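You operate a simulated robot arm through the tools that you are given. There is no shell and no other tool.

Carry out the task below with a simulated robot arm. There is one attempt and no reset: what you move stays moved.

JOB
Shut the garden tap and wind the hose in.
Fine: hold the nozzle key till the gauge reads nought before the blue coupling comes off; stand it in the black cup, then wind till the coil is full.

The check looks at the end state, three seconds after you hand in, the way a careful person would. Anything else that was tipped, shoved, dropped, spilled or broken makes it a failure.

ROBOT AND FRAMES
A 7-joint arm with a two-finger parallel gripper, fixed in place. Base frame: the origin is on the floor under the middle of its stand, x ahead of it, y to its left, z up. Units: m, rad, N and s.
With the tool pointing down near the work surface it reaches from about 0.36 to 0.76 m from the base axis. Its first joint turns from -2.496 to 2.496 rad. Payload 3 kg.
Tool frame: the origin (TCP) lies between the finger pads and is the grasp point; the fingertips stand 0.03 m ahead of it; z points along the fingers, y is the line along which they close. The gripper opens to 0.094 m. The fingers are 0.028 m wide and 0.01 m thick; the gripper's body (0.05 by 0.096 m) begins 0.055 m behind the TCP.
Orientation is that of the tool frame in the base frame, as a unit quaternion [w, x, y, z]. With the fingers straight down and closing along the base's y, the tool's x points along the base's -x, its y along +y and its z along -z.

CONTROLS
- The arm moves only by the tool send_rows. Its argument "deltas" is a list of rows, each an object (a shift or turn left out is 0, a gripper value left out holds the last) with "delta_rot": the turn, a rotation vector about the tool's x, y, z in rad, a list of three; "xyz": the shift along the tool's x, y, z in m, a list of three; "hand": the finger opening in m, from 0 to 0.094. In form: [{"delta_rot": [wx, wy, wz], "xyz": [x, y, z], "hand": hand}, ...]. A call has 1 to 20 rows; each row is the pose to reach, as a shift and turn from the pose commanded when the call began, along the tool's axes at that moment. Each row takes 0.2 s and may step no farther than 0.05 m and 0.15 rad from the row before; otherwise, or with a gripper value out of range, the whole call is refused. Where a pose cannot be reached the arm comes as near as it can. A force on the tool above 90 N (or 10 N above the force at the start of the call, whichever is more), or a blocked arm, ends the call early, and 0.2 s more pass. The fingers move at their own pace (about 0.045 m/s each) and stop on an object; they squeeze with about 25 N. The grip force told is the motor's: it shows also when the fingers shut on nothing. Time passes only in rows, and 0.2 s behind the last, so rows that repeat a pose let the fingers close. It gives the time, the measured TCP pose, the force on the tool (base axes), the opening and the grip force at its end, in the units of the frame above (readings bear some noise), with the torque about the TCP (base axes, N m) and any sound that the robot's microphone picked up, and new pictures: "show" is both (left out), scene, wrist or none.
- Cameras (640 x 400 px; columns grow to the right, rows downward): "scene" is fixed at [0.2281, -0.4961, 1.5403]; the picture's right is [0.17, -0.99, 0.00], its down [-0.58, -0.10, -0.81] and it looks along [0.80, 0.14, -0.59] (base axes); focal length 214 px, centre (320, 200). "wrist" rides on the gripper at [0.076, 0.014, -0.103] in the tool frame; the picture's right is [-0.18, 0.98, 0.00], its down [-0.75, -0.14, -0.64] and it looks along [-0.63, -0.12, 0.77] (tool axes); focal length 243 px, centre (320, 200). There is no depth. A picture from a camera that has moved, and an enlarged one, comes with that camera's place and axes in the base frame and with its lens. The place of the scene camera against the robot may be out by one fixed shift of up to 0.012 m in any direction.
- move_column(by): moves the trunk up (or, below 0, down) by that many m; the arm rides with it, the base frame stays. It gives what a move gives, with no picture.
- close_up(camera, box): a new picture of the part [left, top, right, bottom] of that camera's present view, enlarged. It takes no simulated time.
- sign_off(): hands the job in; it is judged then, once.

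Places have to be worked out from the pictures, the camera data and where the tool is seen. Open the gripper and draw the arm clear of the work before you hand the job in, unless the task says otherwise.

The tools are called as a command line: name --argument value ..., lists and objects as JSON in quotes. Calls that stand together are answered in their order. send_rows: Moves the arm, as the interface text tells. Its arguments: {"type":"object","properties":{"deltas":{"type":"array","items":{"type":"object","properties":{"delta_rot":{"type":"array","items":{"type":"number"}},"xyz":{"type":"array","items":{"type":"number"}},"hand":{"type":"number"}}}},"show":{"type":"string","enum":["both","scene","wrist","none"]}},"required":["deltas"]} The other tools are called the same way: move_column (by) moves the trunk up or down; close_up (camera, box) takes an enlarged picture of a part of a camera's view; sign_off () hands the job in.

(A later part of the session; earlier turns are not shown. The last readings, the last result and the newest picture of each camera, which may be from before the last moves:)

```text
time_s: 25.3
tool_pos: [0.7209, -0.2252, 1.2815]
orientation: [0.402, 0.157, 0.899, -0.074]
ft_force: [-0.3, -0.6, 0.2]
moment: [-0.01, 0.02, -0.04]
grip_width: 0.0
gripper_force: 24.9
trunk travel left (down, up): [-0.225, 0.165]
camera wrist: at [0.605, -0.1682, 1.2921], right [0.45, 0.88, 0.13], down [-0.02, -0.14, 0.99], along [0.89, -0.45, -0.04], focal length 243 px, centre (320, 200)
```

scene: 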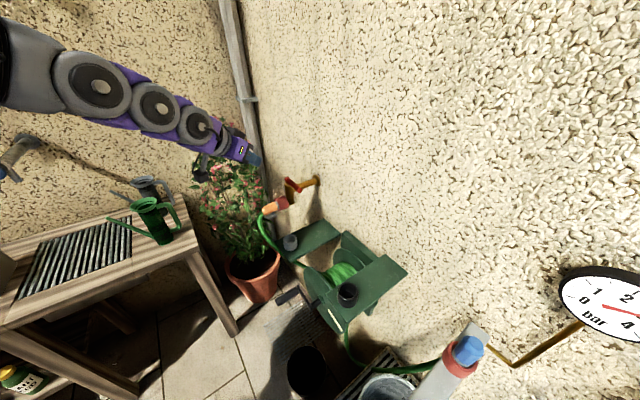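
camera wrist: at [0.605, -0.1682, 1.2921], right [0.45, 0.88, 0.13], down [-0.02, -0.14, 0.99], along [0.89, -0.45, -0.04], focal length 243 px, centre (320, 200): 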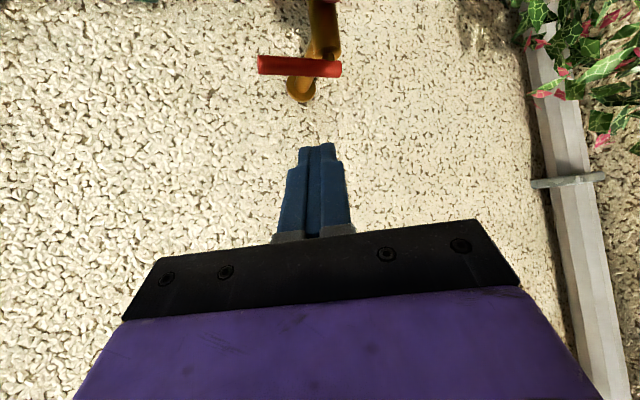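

The tap lever now measures about 226° (perpendicular to its pipe). I'll swing the raised arm across to the nozzle on the left wall, keeping above everything.

send_rows --deltas '[{"xyz": [0.0211, 0.0345, -0.0236], "delta_rot": [-0.0602, 0, -0.0538]}, {"xyz": [0.0421, 0.069, -0.0472], "delta_rot": [-0.1204, 0, -0.1075]}, {"xyz": [0.0632, 0.1035, -0.0708], "delta_rot": [-0.1806, 0, -0.1613]}, {"xyz": [0.0843, 0.138, -0.0944], "delta_rot": [-0.2408, 0, -0.2151]}, {"xyz": [0.1054, 0.1725, -0.118], "delta_rot": [-0.301, 0, -0.2689]}, {"xyz": [0.1264, 0.2069, -0.1415], "delta_rot": [-0.3612, 0, -0.3226]}, {"xyz": [0.1475, 0.2414, -0.1651], "delta_rot": [-0.4214, 0, -0.3764]}, {"xyz": [0.1686, 0.2759, -0.1887], "delta_rot": [-0.4816, 0, -0.4302]}, {"xyz": [0.1896, 0.3104, -0.2123], "delta_rot": [-0.5418, 0, -0.4839]}, {"xyz": [0.2107, 0.3449, -0.2359], "delta_rot": [-0.602, 0, -0.5377]}, {"xyz": [0.2318, 0.3794, -0.2595], "delta_rot": [-0.6622, 0, -0.5915]}, {"xyz": [0.2529, 0.4139, -0.2831], "delta_rot": [-0.7224, 0, -0.6453]}, {"xyz": [0.2739, 0.4484, -0.3067], "delta_rot": [-0.7826, 0, -0.699]}, {"xyz": [0.295, 0.4829, -0.3303], "delta_rot": [-0.8428, 0, -0.7528]}, {"xyz": [0.295, 0.4829, -0.3303], "delta_rot": [-0.8428, 0, -0.7528]}]' --show "both"

```text
time_s: 28.5
tool_pos: [0.4687, 0.3852, 1.2828]
orientation: [0.377, -0.348, 0.844, 0.154]
ft_force: [-0.6, 0.3, 0.1]
moment: [-0.04, 0.0, 0.0]
grip_width: 0.0001
gripper_force: 25.1
trunk travel left (down, up): [-0.225, 0.165]
camera wrist: at [0.3685, 0.3068, 1.2934], right [-0.61, 0.78, 0.13], down [0.12, -0.08, 0.99], along [0.79, 0.62, -0.04], focal length 243 px, centre (320, 200)
```

scene: 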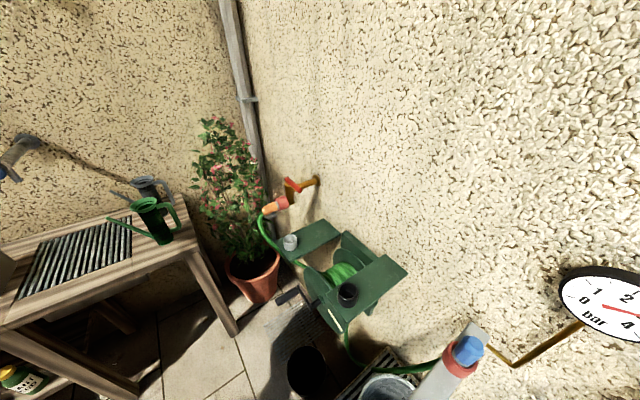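
wrist: 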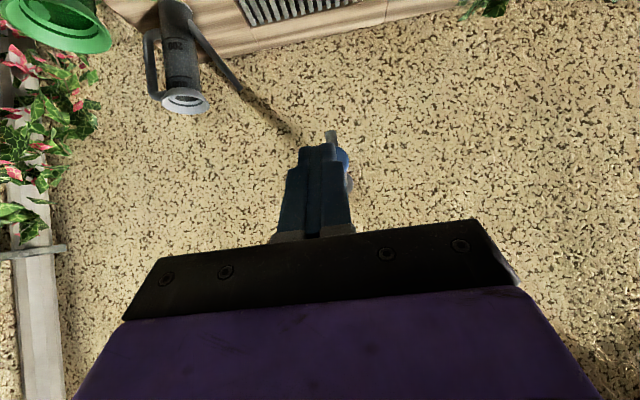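

The blue key peeks out from behind the closed fingers, matching my estimate. I'll enlarge that part.

close_up --camera "wrist" --box '[280, 110, 400, 210]'

close_up --camera "scene" --box '[0, 100, 100, 200]'

```text
4.00 times, centred on (340, 160) of wrist
camera zoom: at [0.3685, 0.3068, 1.2934], right [-0.61, 0.78, 0.13], down [0.12, -0.08, 0.99], along [0.79, 0.62, -0.04], focal length 970 px, centre (240, 360)
```

zoom: 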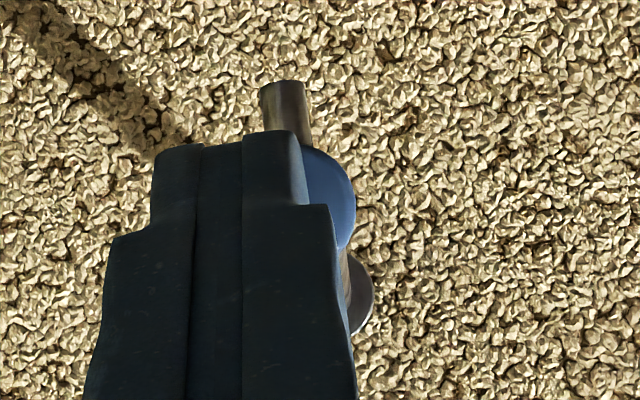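

```text
4.00 times, centred on (50, 150) of scene
camera zoom: at [0.2281, -0.4961, 1.5403], right [0.17, -0.99, 0.0], down [-0.58, -0.1, -0.81], along [0.8, 0.14, -0.59], focal length 858 px, centre (1400, 400)
```

zoom: 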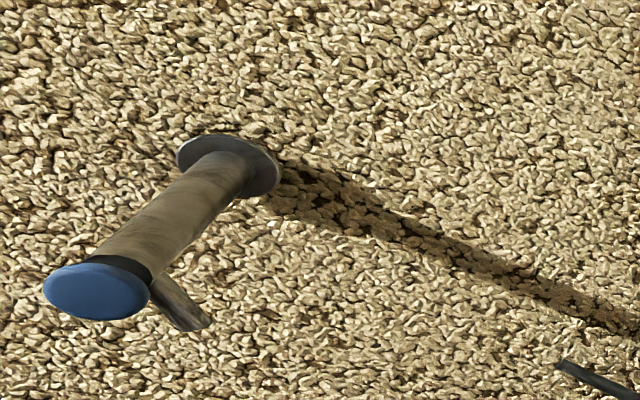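

The key centre triangulates to about (0.607, 0.525, 1.230), axis along (0.707, 0.707, 0). I'll level the tool to point straight along that axis with the fingertips about 5 cm short of the key.

send_rows --deltas '[{"xyz": [-0.0064, 0.0002, 0.0203], "delta_rot": [0, -0.1217, 0]}, {"xyz": [-0.0128, 0.0003, 0.0405], "delta_rot": [0, -0.2433, 0]}, {"xyz": [-0.0193, 0.0005, 0.0608], "delta_rot": [0, -0.365, 0]}, {"xyz": [-0.0257, 0.0007, 0.0811], "delta_rot": [0, -0.4867, 0]}, {"xyz": [-0.0321, 0.0008, 0.1013], "delta_rot": [0, -0.6083, 0]}, {"xyz": [-0.0385, 0.001, 0.1216], "delta_rot": [0, -0.73, 0]}, {"xyz": [-0.0385, 0.001, 0.1216], "delta_rot": [0, -0.73, 0]}]' --show "both"

```text
time_s: 30.1
tool_pos: [0.5515, 0.4654, 1.2269]
orientation: [0.654, -0.271, 0.653, 0.268]
ft_force: [-0.9, 0.1, -0.9]
moment: [0.01, -0.02, -0.03]
grip_width: 0.0
gripper_force: 24.8
trunk travel left (down, up): [-0.225, 0.165]
camera wrist: at [0.4689, 0.4046, 1.1513], right [-0.69, 0.7, 0.18], down [-0.36, -0.55, 0.75], along [0.63, 0.46, 0.63], focal length 243 px, centre (320, 200)
```

scene: 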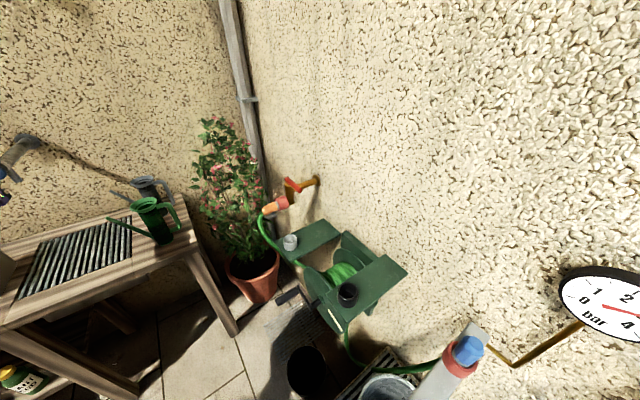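
wrist: 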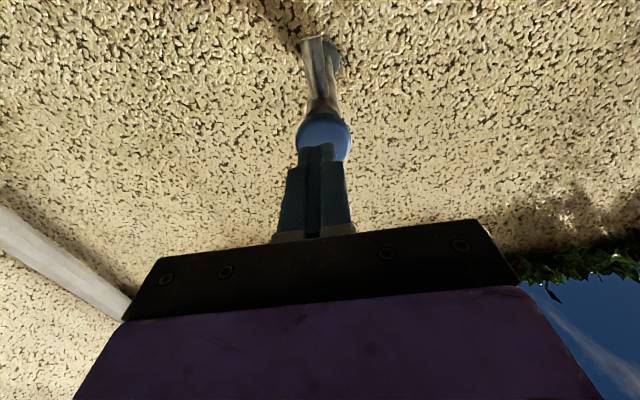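

The tool is level and aligned with the key (about 3 mm off axis, key radius ~21 mm). I'll advance slowly until it touches and presses lightly.

send_rows --deltas '[{"xyz": [-0.001, 0.001, 0.015]}, {"xyz": [-0.002, 0.002, 0.03]}, {"xyz": [-0.003, 0.003, 0.04]}, {"xyz": [-0.003, 0.003, 0.046]}, {"xyz": [-0.003, 0.003, 0.05]}, {"xyz": [-0.003, 0.003, 0.054]}, {"xyz": [-0.003, 0.003, 0.057]}]' --show "both"

```text
time_s: 31.6
tool_pos: [0.5789, 0.4939, 1.2296]
orientation: [0.65, -0.272, 0.657, 0.268]
ft_force: [-26.3, -16.2, -7.4]
moment: [0.04, -0.24, 0.24]
grip_width: 0.0
gripper_force: 25.0
trunk travel left (down, up): [-0.225, 0.165]
stopped in row 7: the force on the tool passed its limit at 95 N (the readings are from after the stop); the commanded pose is now the measured one
camera wrist: at [0.4947, 0.4318, 1.1547], right [-0.69, 0.7, 0.18], down [-0.35, -0.55, 0.76], along [0.63, 0.47, 0.62], focal length 243 px, centre (320, 200)
```

scene: 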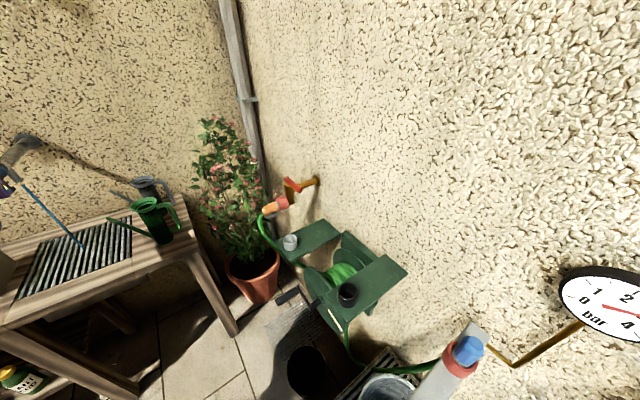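
wrist: 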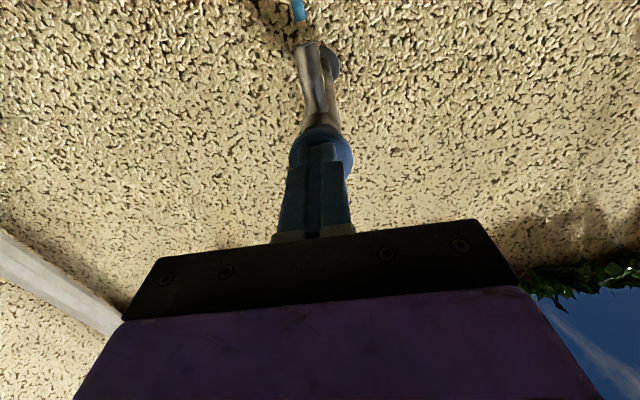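

Water is jetting from the nozzle onto the bench grating, so the key is pressed. I'll hold here and watch the gauge.

send_rows --deltas '[{"xyz": [0, 0, 0.001]}, {"xyz": [0, 0, 0.001]}, {"xyz": [0, 0, 0.001]}, {"xyz": [0, 0, 0.001]}, {"xyz": [0, 0, 0.001]}]' --show "scene"

close_up --camera "scene" --box '[540, 240, 640, 360]'

```text
time_s: 32.1
tool_pos: [0.5751, 0.497, 1.229]
orientation: [0.648, -0.273, 0.659, 0.266]
ft_force: [-26.5, -25.2, 2.2]
moment: [0.21, -0.47, 0.07]
grip_width: 0.0
gripper_force: 25.3
trunk travel left (down, up): [-0.225, 0.165]
stopped in row 2: the force on the tool passed its limit at 277 N (the readings are from after the stop); the commanded pose is now the measured one
```

scene: 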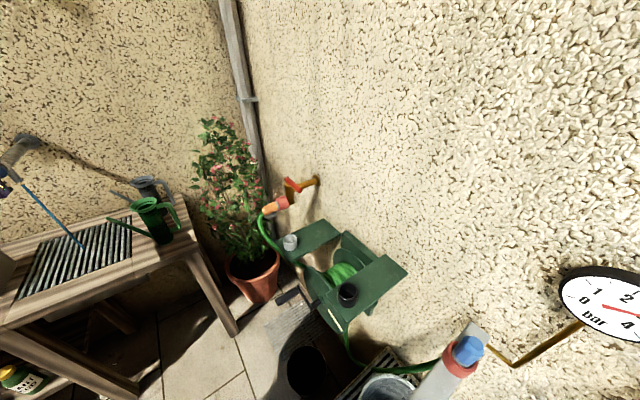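

```text
3.33 times, centred on (590, 300) of scene
camera zoom: at [0.2281, -0.4961, 1.5403], right [0.17, -0.99, 0.0], down [-0.58, -0.1, -0.81], along [0.8, 0.14, -0.59], focal length 715 px, centre (-580, -133)
```

zoom: 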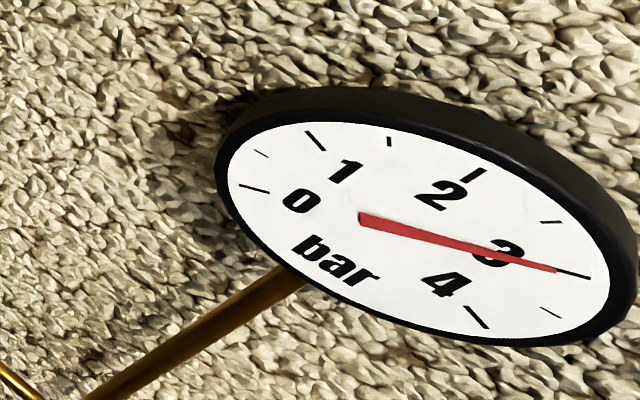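

The gauge still shows 3 bar after ~0.7 s of flow, and there was a force spike. I'll ease back a millimetre to hold the key with less force and keep watching.

send_rows --deltas '[{"xyz": [0, 0, -0.001]}, {"xyz": [0, 0, -0.001]}, {"xyz": [0, 0, -0.001]}, {"xyz": [0, 0, -0.001]}, {"xyz": [0, 0, -0.001]}]' --show "scene"

close_up --camera "scene" --box '[540, 240, 640, 360]'

close_up --camera "wrist" --box '[260, 0, 380, 200]'

```text
time_s: 33.0
tool_pos: [0.5348, 0.4556, 1.0991]
orientation: [0.549, -0.297, 0.742, 0.244]
ft_force: [0.1, -3.3, 2.6]
moment: [-0.19, 0.26, 0.23]
grip_width: 0.0
gripper_force: 24.8
trunk travel left (down, up): [-0.225, 0.165]
stopped in row 4: the arm was blocked; the commanded pose is now the measured one
```

scene: 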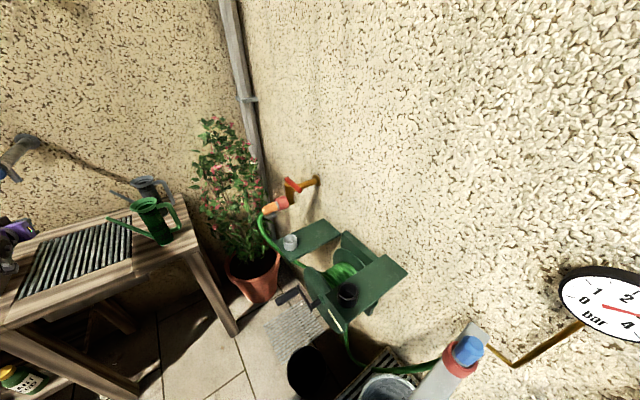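

```text
3.33 times, centred on (590, 300) of scene
camera zoom: at [0.2281, -0.4961, 1.5403], right [0.17, -0.99, 0.0], down [-0.58, -0.1, -0.81], along [0.8, 0.14, -0.59], focal length 715 px, centre (-580, -133)
```

zoom: 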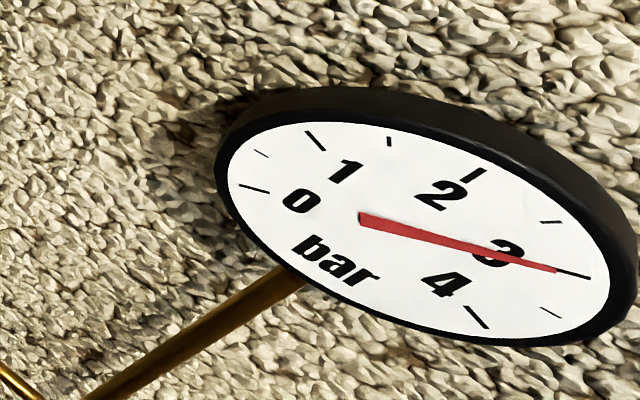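

```text
2.00 times, centred on (320, 100) of wrist
camera zoom: at [0.4378, 0.3819, 1.0551], right [-0.66, 0.72, 0.21], down [-0.16, -0.41, 0.9], along [0.74, 0.55, 0.39], focal length 485 px, centre (320, 400)
```

zoom: 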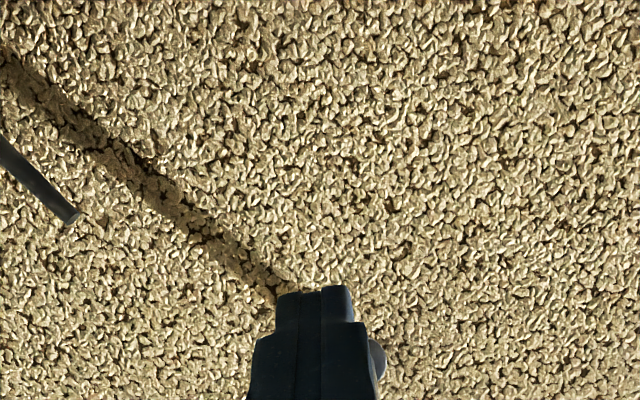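

The arm unexpectedly dropped about 13 cm and off the key. I need to see what it's near before moving at all.

close_up --camera "wrist" --box '[0, 0, 640, 400]'

close_up --camera "scene" --box '[0, 180, 160, 300]'

close_up --camera "scene" --box '[0, 120, 60, 260]'

```text
1.00 times, centred on (320, 200) of wrist (not enlarged: the box is as wide or as high as the picture)
camera zoom: at [0.4378, 0.3819, 1.0551], right [-0.66, 0.72, 0.21], down [-0.16, -0.41, 0.9], along [0.74, 0.55, 0.39], focal length 243 px, centre (320, 200)
```

zoom: 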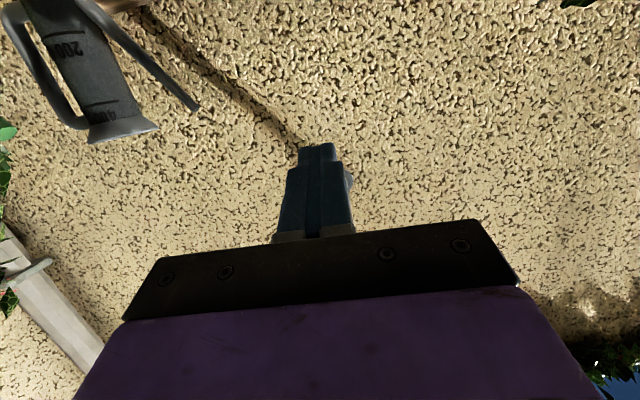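

```text
3.33 times, centred on (80, 240) of scene
camera zoom: at [0.2281, -0.4961, 1.5403], right [0.17, -0.99, 0.0], down [-0.58, -0.1, -0.81], along [0.8, 0.14, -0.59], focal length 715 px, centre (1120, 67)
```

zoom: 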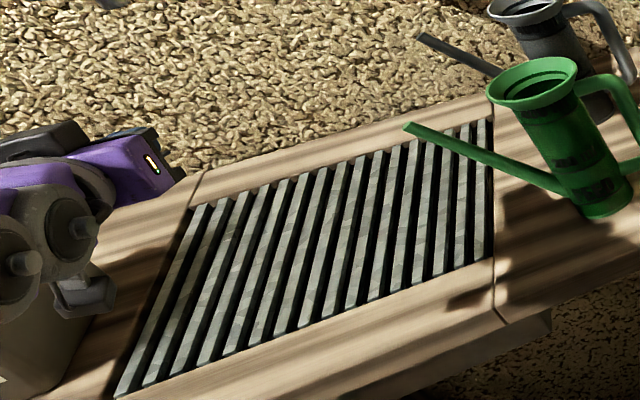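

```text
2.86 times, centred on (30, 190) of scene
camera zoom: at [0.2281, -0.4961, 1.5403], right [0.17, -0.99, 0.0], down [-0.58, -0.1, -0.81], along [0.8, 0.14, -0.59], focal length 613 px, centre (1149, 229)
```

zoom: 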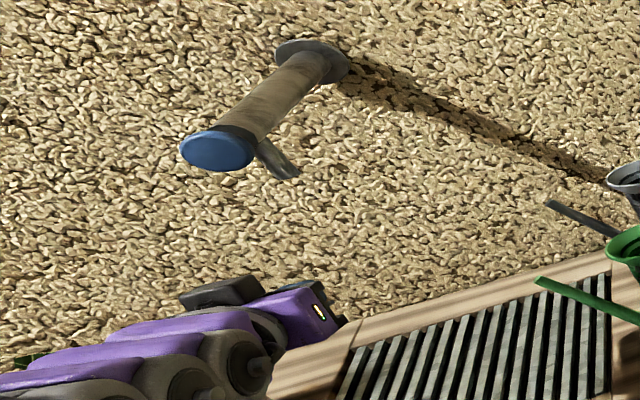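

The gripper hangs just behind the bench's boxes with little force on it and nothing visibly disturbed. I'll move gently up and back toward the base, in small steps.

send_rows --deltas '[{"xyz": [-0.0068, 0, -0.0125]}, {"xyz": [-0.0178, 0, -0.022]}, {"xyz": [-0.037, 0, -0.0275]}, {"xyz": [-0.0562, 0, -0.033]}, {"xyz": [-0.0754, 0, -0.0386]}, {"xyz": [-0.0754, 0, -0.0386]}]' --show "both"

```text
time_s: 33.4
tool_pos: [0.5404, 0.6253, 1.0569]
orientation: [0.498, -0.474, 0.714, 0.134]
ft_force: [-19.8, 9.2, -80.7]
moment: [3.67, -4.24, -1.49]
grip_width: 0.0
gripper_force: 25.0
trunk travel left (down, up): [-0.225, 0.165]
stopped in row 1: the arm was blocked; the commanded pose is now the measured one
camera wrist: at [0.4629, 0.525, 1.0383], right [-0.78, 0.61, -0.12], down [-0.22, -0.09, 0.97], along [0.58, 0.79, 0.2], focal length 243 px, centre (320, 200)
```

scene: 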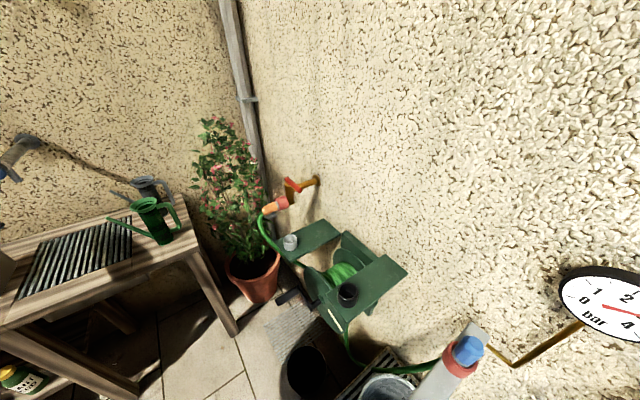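
wrist: 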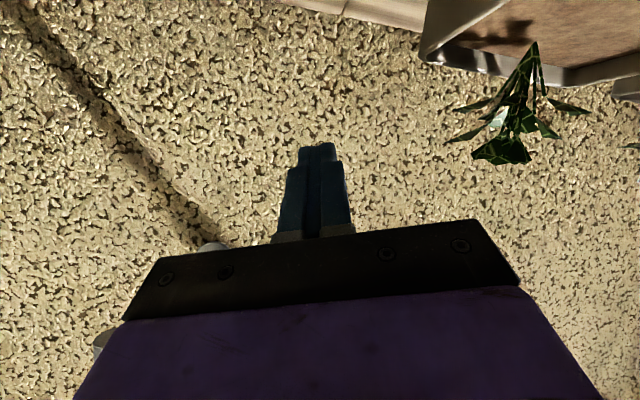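

The arm moved erratically again and reports being blocked with ~80 N. I'll send a single null row to see whether it is holding still now.

send_rows --deltas '[{"xyz": [0, 0, 0]}]' --show "both"

```text
time_s: 33.7
tool_pos: [0.5972, 0.871, 1.0955]
orientation: [0.523, -0.483, 0.672, 0.205]
ft_force: [13.0, 53.1, 83.2]
moment: [-6.1, 2.98, -1.53]
grip_width: 0.0
gripper_force: 24.9
trunk travel left (down, up): [-0.225, 0.165]
stopped in row 1: the force on the tool passed its limit at 273 N (the readings are from after the stop); the commanded pose is now the measured one
camera wrist: at [0.5333, 0.766, 1.0604], right [-0.85, 0.52, -0.06], down [-0.21, -0.24, 0.95], along [0.48, 0.82, 0.31], focal length 243 px, centre (320, 200)
```

scene: 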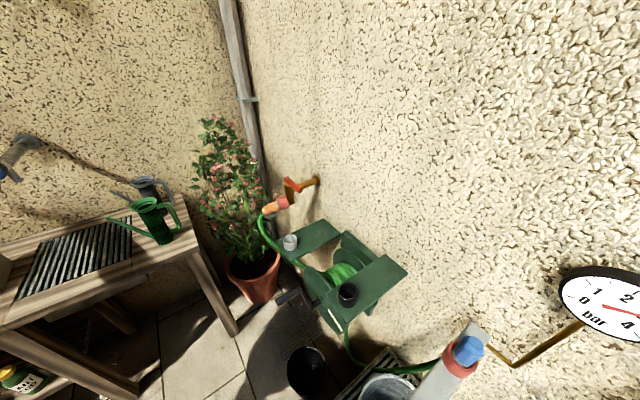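
wrist: 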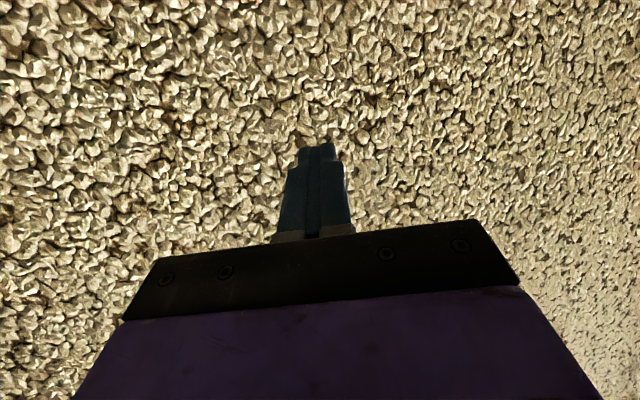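

The arm is swinging out of view toward the left wall. A low-zoom close-up centred on the left edge should show where the arm and bench items are.

close_up --camera "scene" --box '[0, 40, 10, 390]'

close_up --camera "wrist" --box '[0, 0, 640, 40]'

```text
1.14 times, centred on (5, 215) of scene
camera zoom: at [0.2281, -0.4961, 1.5403], right [0.17, -0.99, 0.0], down [-0.58, -0.1, -0.81], along [0.8, 0.14, -0.59], focal length 245 px, centre (680, 183)
```

zoom: 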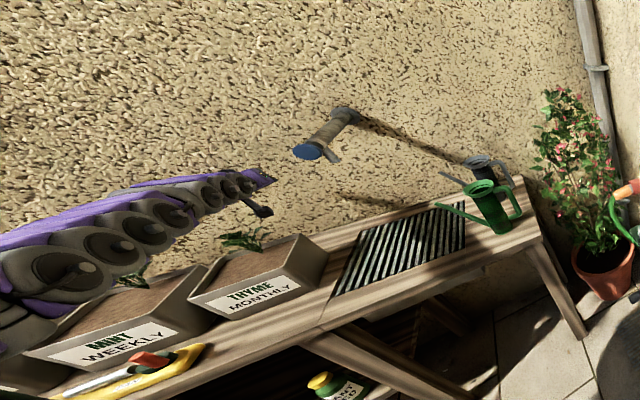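

```text
1.00 times, centred on (320, 20) of wrist (not enlarged: the box is as wide or as high as the picture)
camera zoom: at [0.5333, 0.766, 1.0604], right [-0.85, 0.52, -0.06], down [-0.21, -0.24, 0.95], along [0.48, 0.82, 0.31], focal length 243 px, centre (320, 380)
```

zoom: 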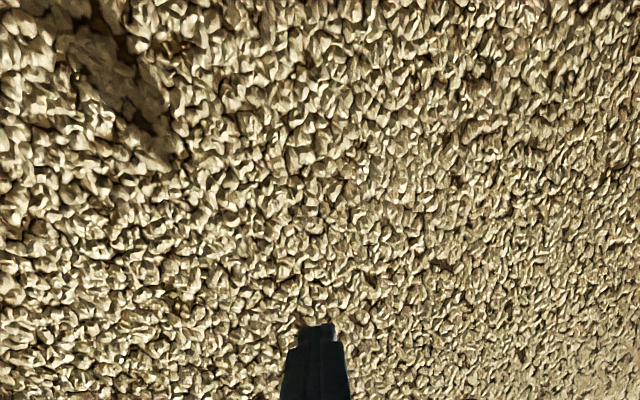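

The enlarged view shows the arm stretched nearly straight above the MINT and THYME planters, which look upright and in place. I'll draw the tool straight back along its own axis in small steps and see if it now tracks.

send_rows --deltas '[{"xyz": [0, 0, -0.01]}, {"xyz": [0, 0, -0.02]}, {"xyz": [0, 0, -0.03]}]' --show "wrist"

close_up --camera "scene" --box '[0, 40, 10, 390]'

```text
time_s: 34.0
tool_pos: [0.6414, 0.8427, 1.0977]
orientation: [0.449, -0.424, 0.746, 0.248]
ft_force: [-19.9, 12.2, 3.8]
moment: [-0.63, -0.56, -1.61]
grip_width: 0.0
gripper_force: 25.0
trunk travel left (down, up): [-0.225, 0.165]
stopped in row 1: the arm was blocked; the commanded pose is now the measured one
camera wrist: at [0.5642, 0.7413, 1.0781], right [-0.8, 0.58, 0.15], down [0.01, -0.25, 0.97], along [0.6, 0.77, 0.19], focal length 243 px, centre (320, 200)
```

wrist: 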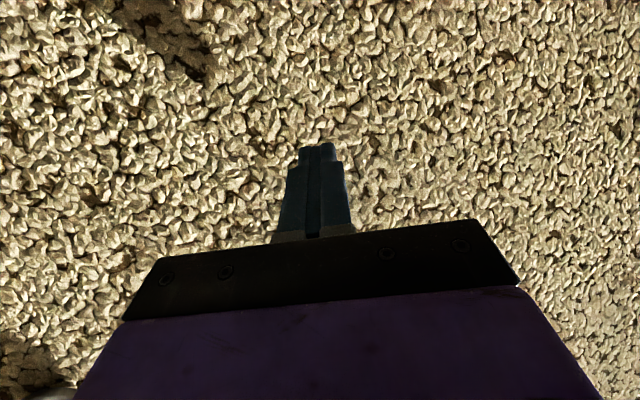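

```text
1.14 times, centred on (5, 215) of scene
camera zoom: at [0.2281, -0.4961, 1.5403], right [0.17, -0.99, 0.0], down [-0.58, -0.1, -0.81], along [0.8, 0.14, -0.59], focal length 245 px, centre (680, 183)
```

zoom: 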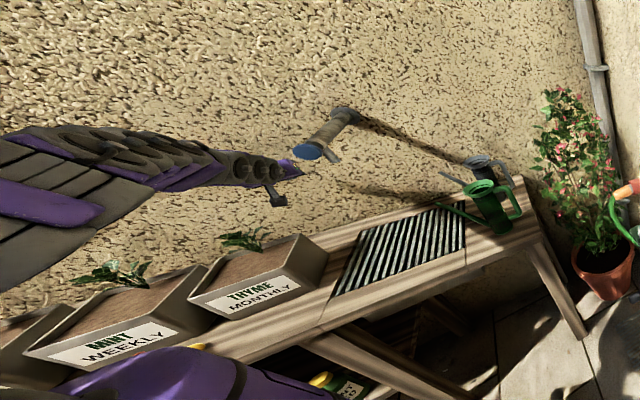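

The arm is still swinging through a changed elbow posture. I'll issue a null row again to let it settle rather than command motion.

send_rows --deltas '[{"xyz": [0, 0, 0]}, {"xyz": [0, 0, 0]}]' --show "wrist"

close_up --camera "scene" --box '[0, 40, 10, 390]'

```text
time_s: 34.3
tool_pos: [0.851, 0.1643, 1.2801]
orientation: [0.614, 0.046, 0.775, 0.145]
ft_force: [-24.0, -6.5, -58.7]
moment: [0.75, -4.59, 0.32]
grip_width: 0.0
gripper_force: 24.8
trunk travel left (down, up): [-0.225, 0.165]
stopped in row 1: the arm was blocked; the commanded pose is now the measured one
camera wrist: at [0.7311, 0.18, 1.2326], right [-0.06, 0.89, 0.45], down [-0.42, -0.43, 0.8], along [0.9, -0.14, 0.4], focal length 243 px, centre (320, 200)
```

wrist: 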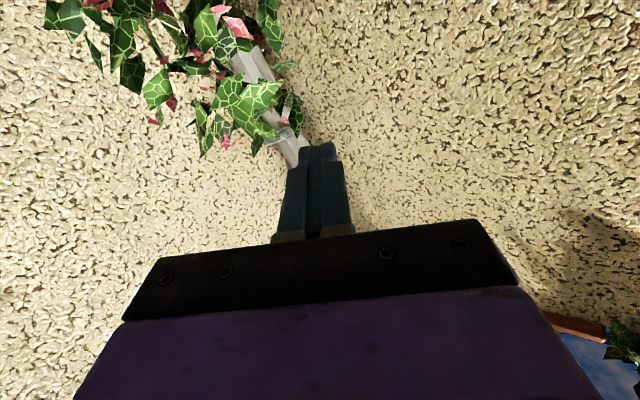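

```text
1.14 times, centred on (5, 215) of scene
camera zoom: at [0.2281, -0.4961, 1.5403], right [0.17, -0.99, 0.0], down [-0.58, -0.1, -0.81], along [0.8, 0.14, -0.59], focal length 245 px, centre (680, 183)
```

zoom: 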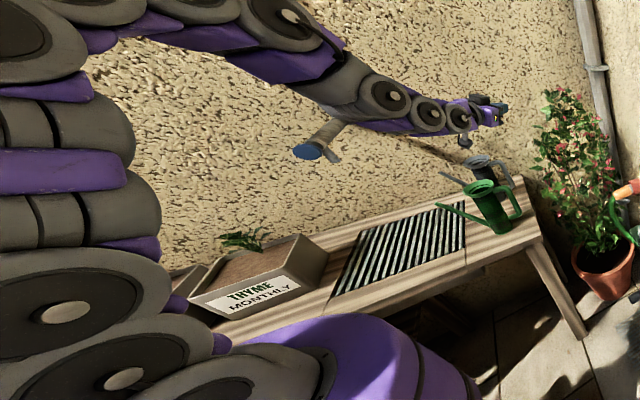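

The arm swept back over to near the plant; cans, nozzle and THYME box still look in place. I'll null again to stop it.

send_rows --deltas '[{"xyz": [0, 0, 0]}]' --show "both"

close_up --camera "scene" --box '[0, 40, 10, 390]'

```text
time_s: 34.7
tool_pos: [0.6795, -0.1019, 1.3504]
orientation: [0.677, 0.193, 0.705, 0.085]
ft_force: [7.4, 0.9, 28.4]
moment: [0.72, 1.92, -0.16]
grip_width: 0.0002
gripper_force: 25.3
trunk travel left (down, up): [-0.225, 0.165]
stopped in row 1: the arm was blocked; the commanded pose is now the measured one
camera wrist: at [0.5787, -0.0442, 1.2923], right [0.16, 0.82, 0.54], down [-0.65, -0.33, 0.69], along [0.74, -0.46, 0.48], focal length 243 px, centre (320, 200)
```

scene: 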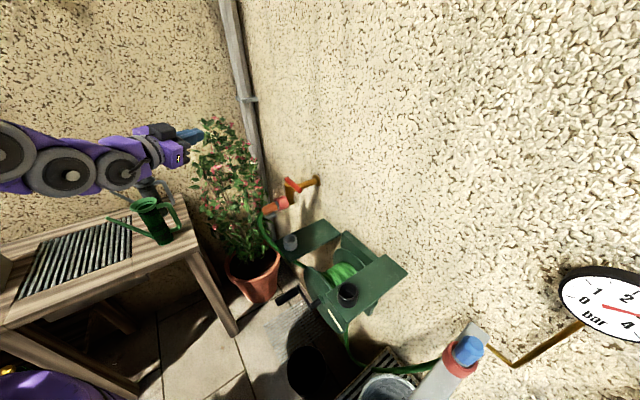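
wrist: 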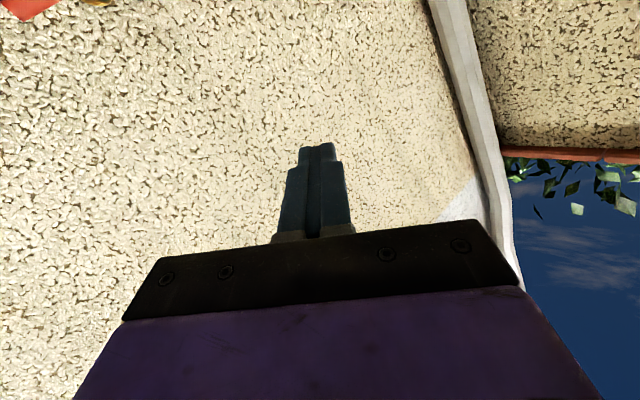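

```text
1.14 times, centred on (5, 215) of scene
camera zoom: at [0.2281, -0.4961, 1.5403], right [0.17, -0.99, 0.0], down [-0.58, -0.1, -0.81], along [0.8, 0.14, -0.59], focal length 245 px, centre (680, 183)
```

zoom: 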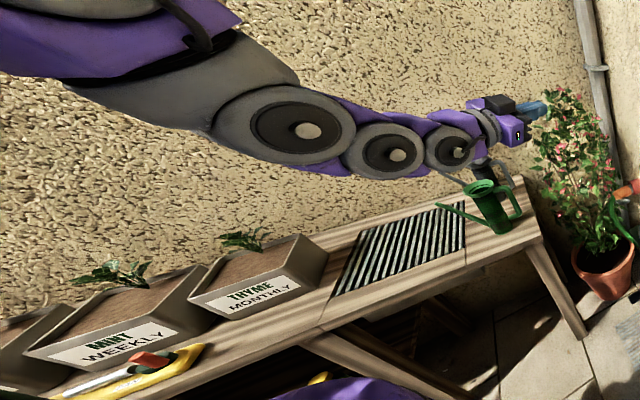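

It is slowing and everything on the bench still appears to be in place. One more null to let it stop.

send_rows --deltas '[{"xyz": [0, 0, 0]}]' --show "both"

```text
time_s: 35.0
tool_pos: [0.5076, 0.2303, 1.2334]
orientation: [0.547, 0.122, 0.827, 0.047]
ft_force: [-17.2, -13.5, -21.3]
moment: [0.16, -1.68, 0.89]
grip_width: 0.0002
gripper_force: 24.4
trunk travel left (down, up): [-0.225, 0.165]
stopped in row 1: the arm was blocked; the commanded pose is now the measured one
camera wrist: at [0.3868, 0.2702, 1.2077], right [0.22, 0.9, 0.37], down [-0.33, -0.29, 0.9], along [0.92, -0.32, 0.23], focal length 243 px, centre (320, 200)
```

scene: 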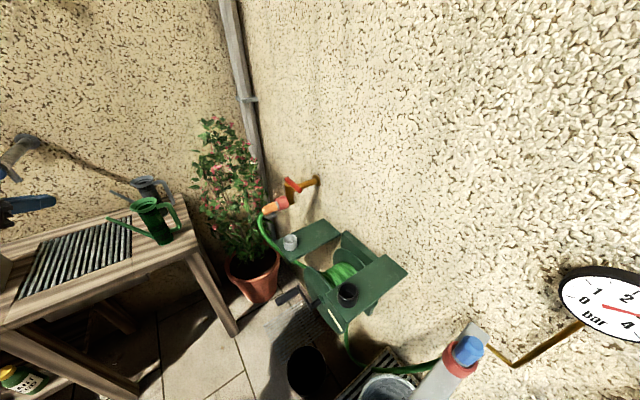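
wrist: 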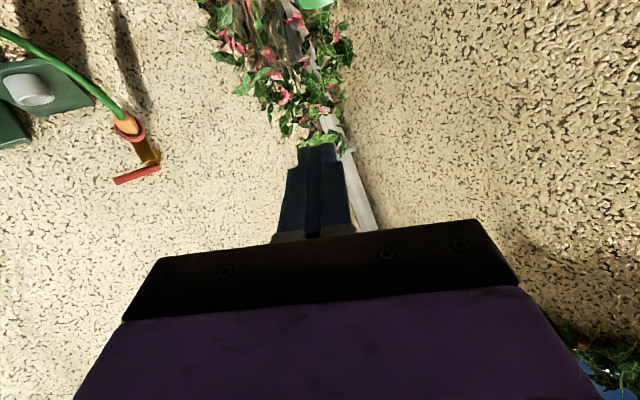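

The arm is ringing back and forth with shrinking swings, and nothing has been touched that I can see. I'll keep nulling.

send_rows --deltas '[{"xyz": [0, 0, 0]}]' --show "scene"

```text
time_s: 35.3
tool_pos: [0.591, 0.1835, 1.2867]
orientation: [0.649, 0.001, 0.76, 0.038]
ft_force: [3.7, -2.8, -1.4]
moment: [0.04, -0.1, 0.27]
grip_width: 0.0001
gripper_force: 24.6
trunk travel left (down, up): [-0.225, 0.165]
stopped in row 1: the arm was blocked; the commanded pose is now the measured one
```

scene: 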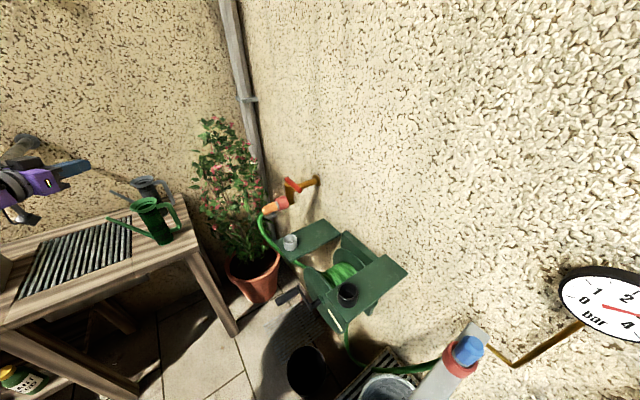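

Motion and forces are much smaller now. One more null to confirm it holds.

send_rows --deltas '[{"xyz": [0, 0, 0]}, {"xyz": [0, 0, 0]}]' --show "both"

close_up --camera "scene" --box '[0, 40, 10, 390]'

```text
time_s: 35.6
tool_pos: [0.5942, 0.0762, 1.3337]
orientation: [0.672, 0.041, 0.737, 0.064]
ft_force: [2.4, -2.6, -0.9]
moment: [0.04, -0.02, 0.09]
grip_width: 0.0
gripper_force: 24.7
trunk travel left (down, up): [-0.225, 0.165]
stopped in row 1: the arm was blocked; the commanded pose is now the measured one
camera wrist: at [0.4844, 0.0974, 1.2702], right [-0.01, 0.94, 0.33], down [-0.56, -0.28, 0.78], along [0.83, -0.18, 0.53], focal length 243 px, centre (320, 200)
```

scene: 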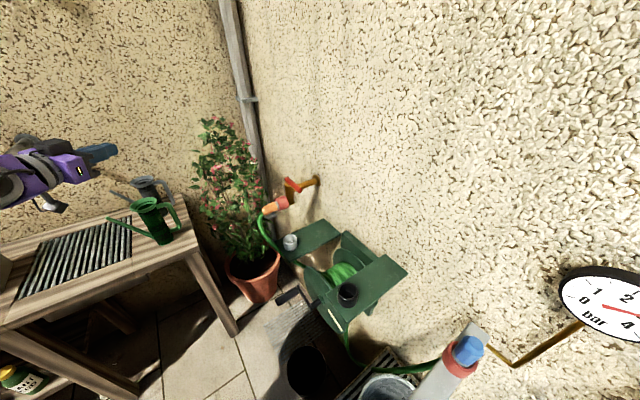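
wrist: 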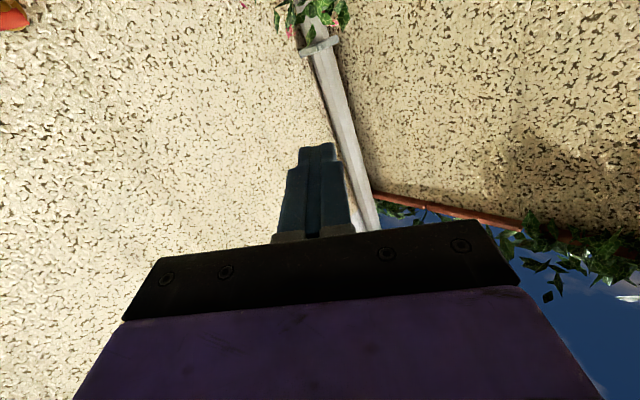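

```text
1.14 times, centred on (5, 215) of scene
camera zoom: at [0.2281, -0.4961, 1.5403], right [0.17, -0.99, 0.0], down [-0.58, -0.1, -0.81], along [0.8, 0.14, -0.59], focal length 245 px, centre (680, 183)
```

zoom: 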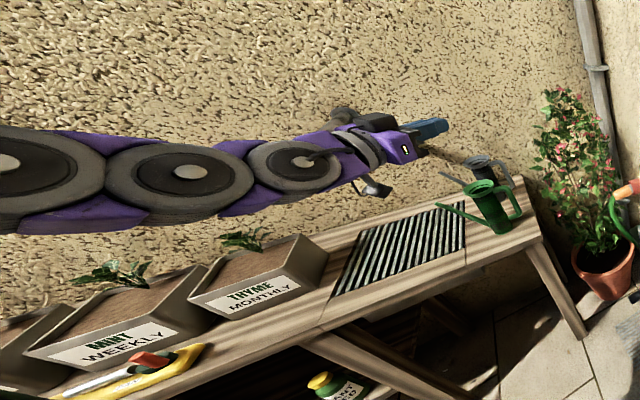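

All bench items are upright and in place. The arm still drifts a little, so I'll null again.

send_rows --deltas '[{"xyz": [0, 0, 0]}, {"xyz": [0, 0, 0]}]' --show "none"

send_rows --deltas '[{"xyz": [0, 0, 0]}, {"xyz": [0, 0, 0]}]' --show "none"

```text
time_s: 36.0
tool_pos: [0.5879, 0.2259, 1.3205]
orientation: [0.671, 0.003, 0.741, 0.033]
ft_force: [-1.9, 1.7, 2.3]
moment: [-0.01, 0.12, -0.06]
grip_width: 0.0
gripper_force: 24.8
trunk travel left (down, up): [-0.225, 0.165]
stopped in row 1: the arm was blocked; the commanded pose is now the measured one
```

```text
time_s: 36.8
tool_pos: [0.5837, 0.2285, 1.3231]
orientation: [0.67, 0.006, 0.741, 0.033]
ft_force: [-1.7, 1.1, 1.7]
moment: [0.01, 0.14, 0.01]
grip_width: 0.0
gripper_force: 25.1
trunk travel left (down, up): [-0.225, 0.165]
stopped in row 2: the arm was blocked; the commanded pose is now the measured one
```

The arm is now still at about (0.584, 0.229, 1.323), but still reported as blocked. I'll look at all views to see what it may be against.

close_up --camera "scene" --box '[0, 40, 10, 390]'

close_up --camera "scene" --box '[0, 0, 10, 300]'

close_up --camera "scene" --box '[100, 360, 540, 400]'

close_up --camera "wrist" --box '[0, 0, 640, 400]'

```text
1.14 times, centred on (5, 215) of scene
camera zoom: at [0.2281, -0.4961, 1.5403], right [0.17, -0.99, 0.0], down [-0.58, -0.1, -0.81], along [0.8, 0.14, -0.59], focal length 245 px, centre (680, 183)
```

zoom: 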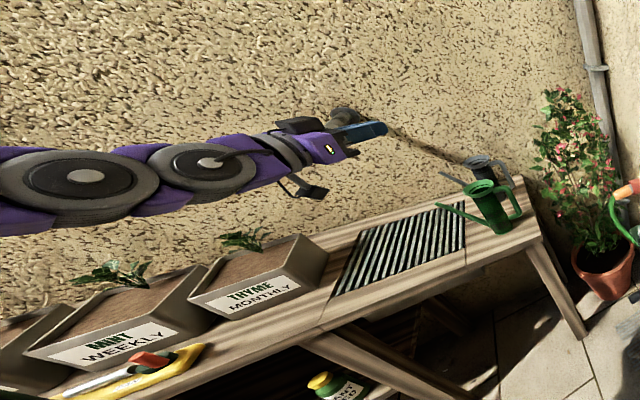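

```text
1.33 times, centred on (5, 150) of scene
camera zoom: at [0.2281, -0.4961, 1.5403], right [0.17, -0.99, 0.0], down [-0.58, -0.1, -0.81], along [0.8, 0.14, -0.59], focal length 286 px, centre (740, 267)
```

zoom: 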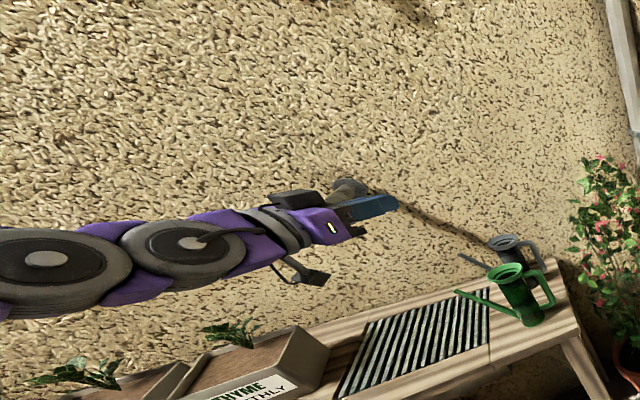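

```text
1.45 times, centred on (320, 380) of scene
camera zoom: at [0.2281, -0.4961, 1.5403], right [0.17, -0.99, 0.0], down [-0.58, -0.1, -0.81], along [0.8, 0.14, -0.59], focal length 312 px, centre (320, -62)
```

zoom: 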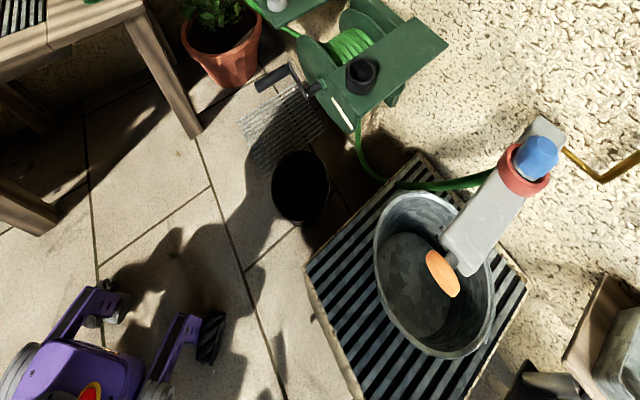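

```text
1.00 times, centred on (320, 200) of wrist (not enlarged: the box is as wide or as high as the picture)
camera zoom: at [0.4719, 0.2422, 1.2567], right [-0.02, 0.97, 0.24], down [-0.56, -0.21, 0.8], along [0.83, -0.12, 0.54], focal length 243 px, centre (320, 200)
```

zoom: 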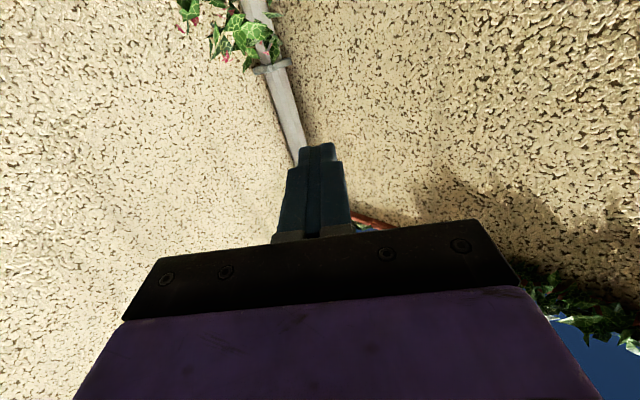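

Important find: the low view shows an orange paddle at the end of the grey bar over the bucket — that is the nozzle and key on the gauged hose line; the wall plunger isn't (the gauge never moved). Now I'll test whether the arm tracks again with a small upward move.

send_rows --deltas '[{"xyz": [-0.005, 0, 0]}, {"xyz": [-0.01, 0, 0]}, {"xyz": [-0.02, 0, 0]}, {"xyz": [-0.03, 0, 0]}]' --show "scene"

```text
time_s: 38.0
tool_pos: [0.5881, 0.1684, 1.3562]
orientation: [0.671, 0.015, 0.74, 0.044]
ft_force: [0.0, 0.5, -0.3]
moment: [-0.02, 0.04, -0.01]
grip_width: 0.0
gripper_force: 24.8
trunk travel left (down, up): [-0.225, 0.165]
stopped in row 4: the arm was blocked; the commanded pose is now the measured one
```

scene: 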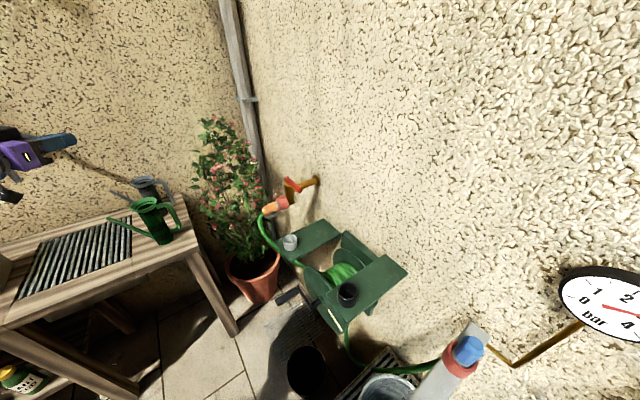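

It tracked most of that, with small drift. Another null to check steadiness.

send_rows --deltas '[{"xyz": [0, 0, 0]}, {"xyz": [0, 0, 0]}, {"xyz": [0, 0, 0]}]' --show "wrist"

close_up --camera "scene" --box '[0, 40, 10, 390]'

```text
time_s: 38.8
tool_pos: [0.5893, 0.18, 1.3547]
orientation: [0.67, 0.015, 0.741, 0.041]
ft_force: [-0.7, 0.9, 0.3]
moment: [-0.01, -0.02, -0.02]
grip_width: 0.0002
gripper_force: 25.1
trunk travel left (down, up): [-0.225, 0.165]
camera wrist: at [0.4785, 0.1956, 1.2889], right [-0.01, 0.97, 0.26], down [-0.56, -0.22, 0.8], along [0.83, -0.13, 0.54], focal length 243 px, centre (320, 200)
```

wrist: 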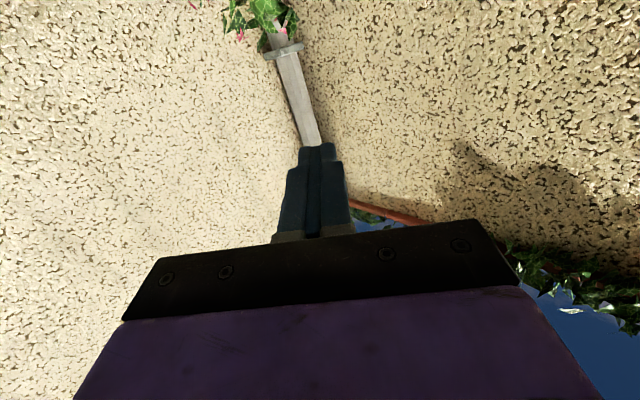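

```text
1.14 times, centred on (5, 215) of scene
camera zoom: at [0.2281, -0.4961, 1.5403], right [0.17, -0.99, 0.0], down [-0.58, -0.1, -0.81], along [0.8, 0.14, -0.59], focal length 245 px, centre (680, 183)
```

zoom: 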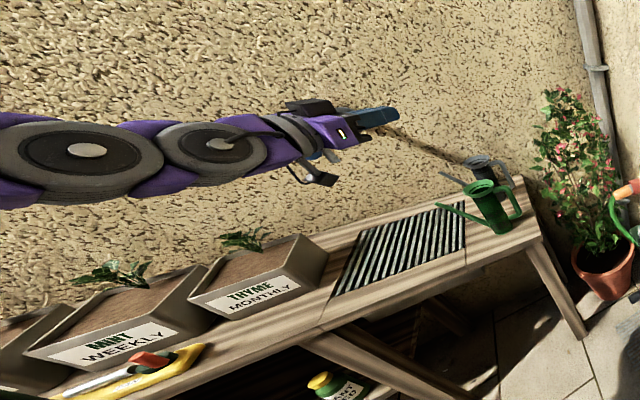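

The arm now holds still without complaint, and nothing was displaced. I'll swing it right toward the bar with the orange key, rolling the tool back to a moderate tilt as it goes.

send_rows --deltas '[{"xyz": [-0.0083, -0.0405, -0.0071], "delta_rot": [0.0668, 0.1033, 0.0278]}, {"xyz": [-0.0165, -0.081, -0.0142], "delta_rot": [0.1335, 0.2065, 0.0555]}, {"xyz": [-0.0248, -0.1214, -0.0212], "delta_rot": [0.2003, 0.3098, 0.0833]}, {"xyz": [-0.0331, -0.1619, -0.0283], "delta_rot": [0.267, 0.413, 0.111]}, {"xyz": [-0.0413, -0.2024, -0.0354], "delta_rot": [0.3338, 0.5163, 0.1388]}, {"xyz": [-0.0496, -0.2429, -0.0425], "delta_rot": [0.4005, 0.6195, 0.1665]}, {"xyz": [-0.0578, -0.2833, -0.0495], "delta_rot": [0.4673, 0.7228, 0.1943]}, {"xyz": [-0.0661, -0.3238, -0.0566], "delta_rot": [0.534, 0.826, 0.222]}, {"xyz": [-0.0661, -0.3238, -0.0566], "delta_rot": [0.534, 0.826, 0.222]}]' --show "both"

```text
time_s: 41.0
tool_pos: [0.5496, -0.1105, 1.3992]
orientation: [0.291, 0.243, 0.921, -0.088]
ft_force: [1.2, -0.1, 0.5]
moment: [0.0, 0.04, 0.03]
grip_width: 0.0
gripper_force: 25.2
trunk travel left (down, up): [-0.225, 0.165]
stopped in row 9: the arm was blocked; the commanded pose is now the measured one
camera wrist: at [0.4512, -0.0367, 1.4385], right [0.62, 0.78, 0.08], down [0.15, -0.23, 0.96], along [0.77, -0.59, -0.26], focal length 243 px, centre (320, 200)
```

scene: 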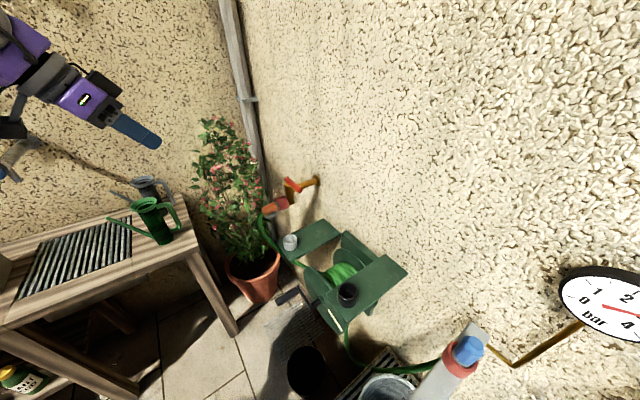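
wrist: 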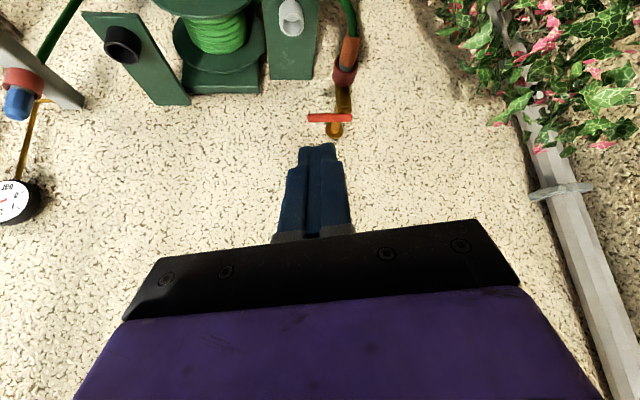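

The arm reached nearly there but was flagged blocked with y lagging ~4 cm. I'll null to see what it does and look at the arm's posture.

send_rows --deltas '[{"xyz": [0, 0, 0]}, {"xyz": [0, 0, 0]}, {"xyz": [0, 0, 0]}]' --show "none"

close_up --camera "scene" --box '[0, 0, 10, 290]'

close_up --camera "scene" --box '[0, 390, 290, 400]'

```text
time_s: 41.8
tool_pos: [0.5491, -0.1205, 1.398]
orientation: [0.289, 0.244, 0.922, -0.084]
ft_force: [0.3, 1.1, -0.1]
moment: [0.0, 0.01, 0.02]
grip_width: 0.0001
gripper_force: 24.7
trunk travel left (down, up): [-0.225, 0.165]
```

```text
1.38 times, centred on (5, 145) of scene
camera zoom: at [0.2281, -0.4961, 1.5403], right [0.17, -0.99, 0.0], down [-0.58, -0.1, -0.81], along [0.8, 0.14, -0.59], focal length 296 px, centre (754, 276)
```

zoom: 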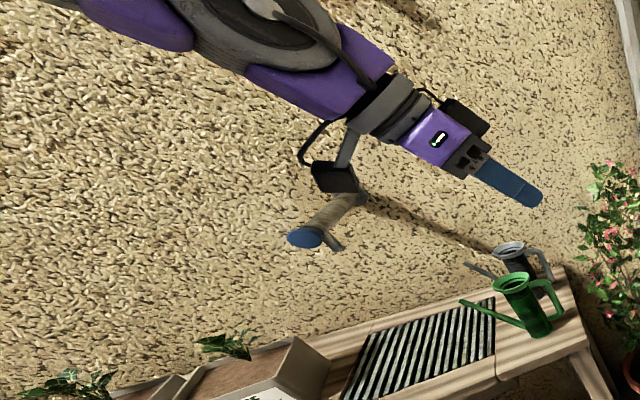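

```text
2.21 times, centred on (145, 395) of scene
camera zoom: at [0.2281, -0.4961, 1.5403], right [0.17, -0.99, 0.0], down [-0.58, -0.1, -0.81], along [0.8, 0.14, -0.59], focal length 473 px, centre (706, -230)
```

zoom: 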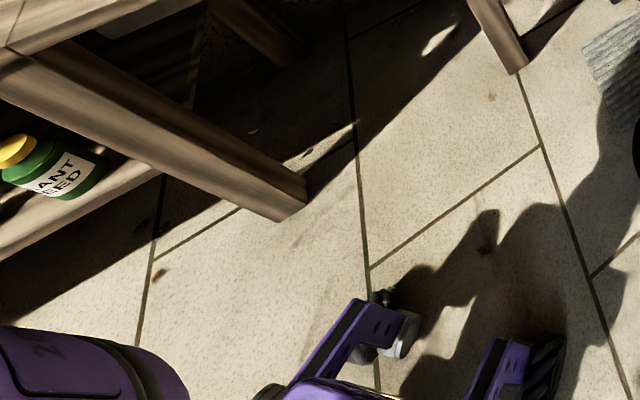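

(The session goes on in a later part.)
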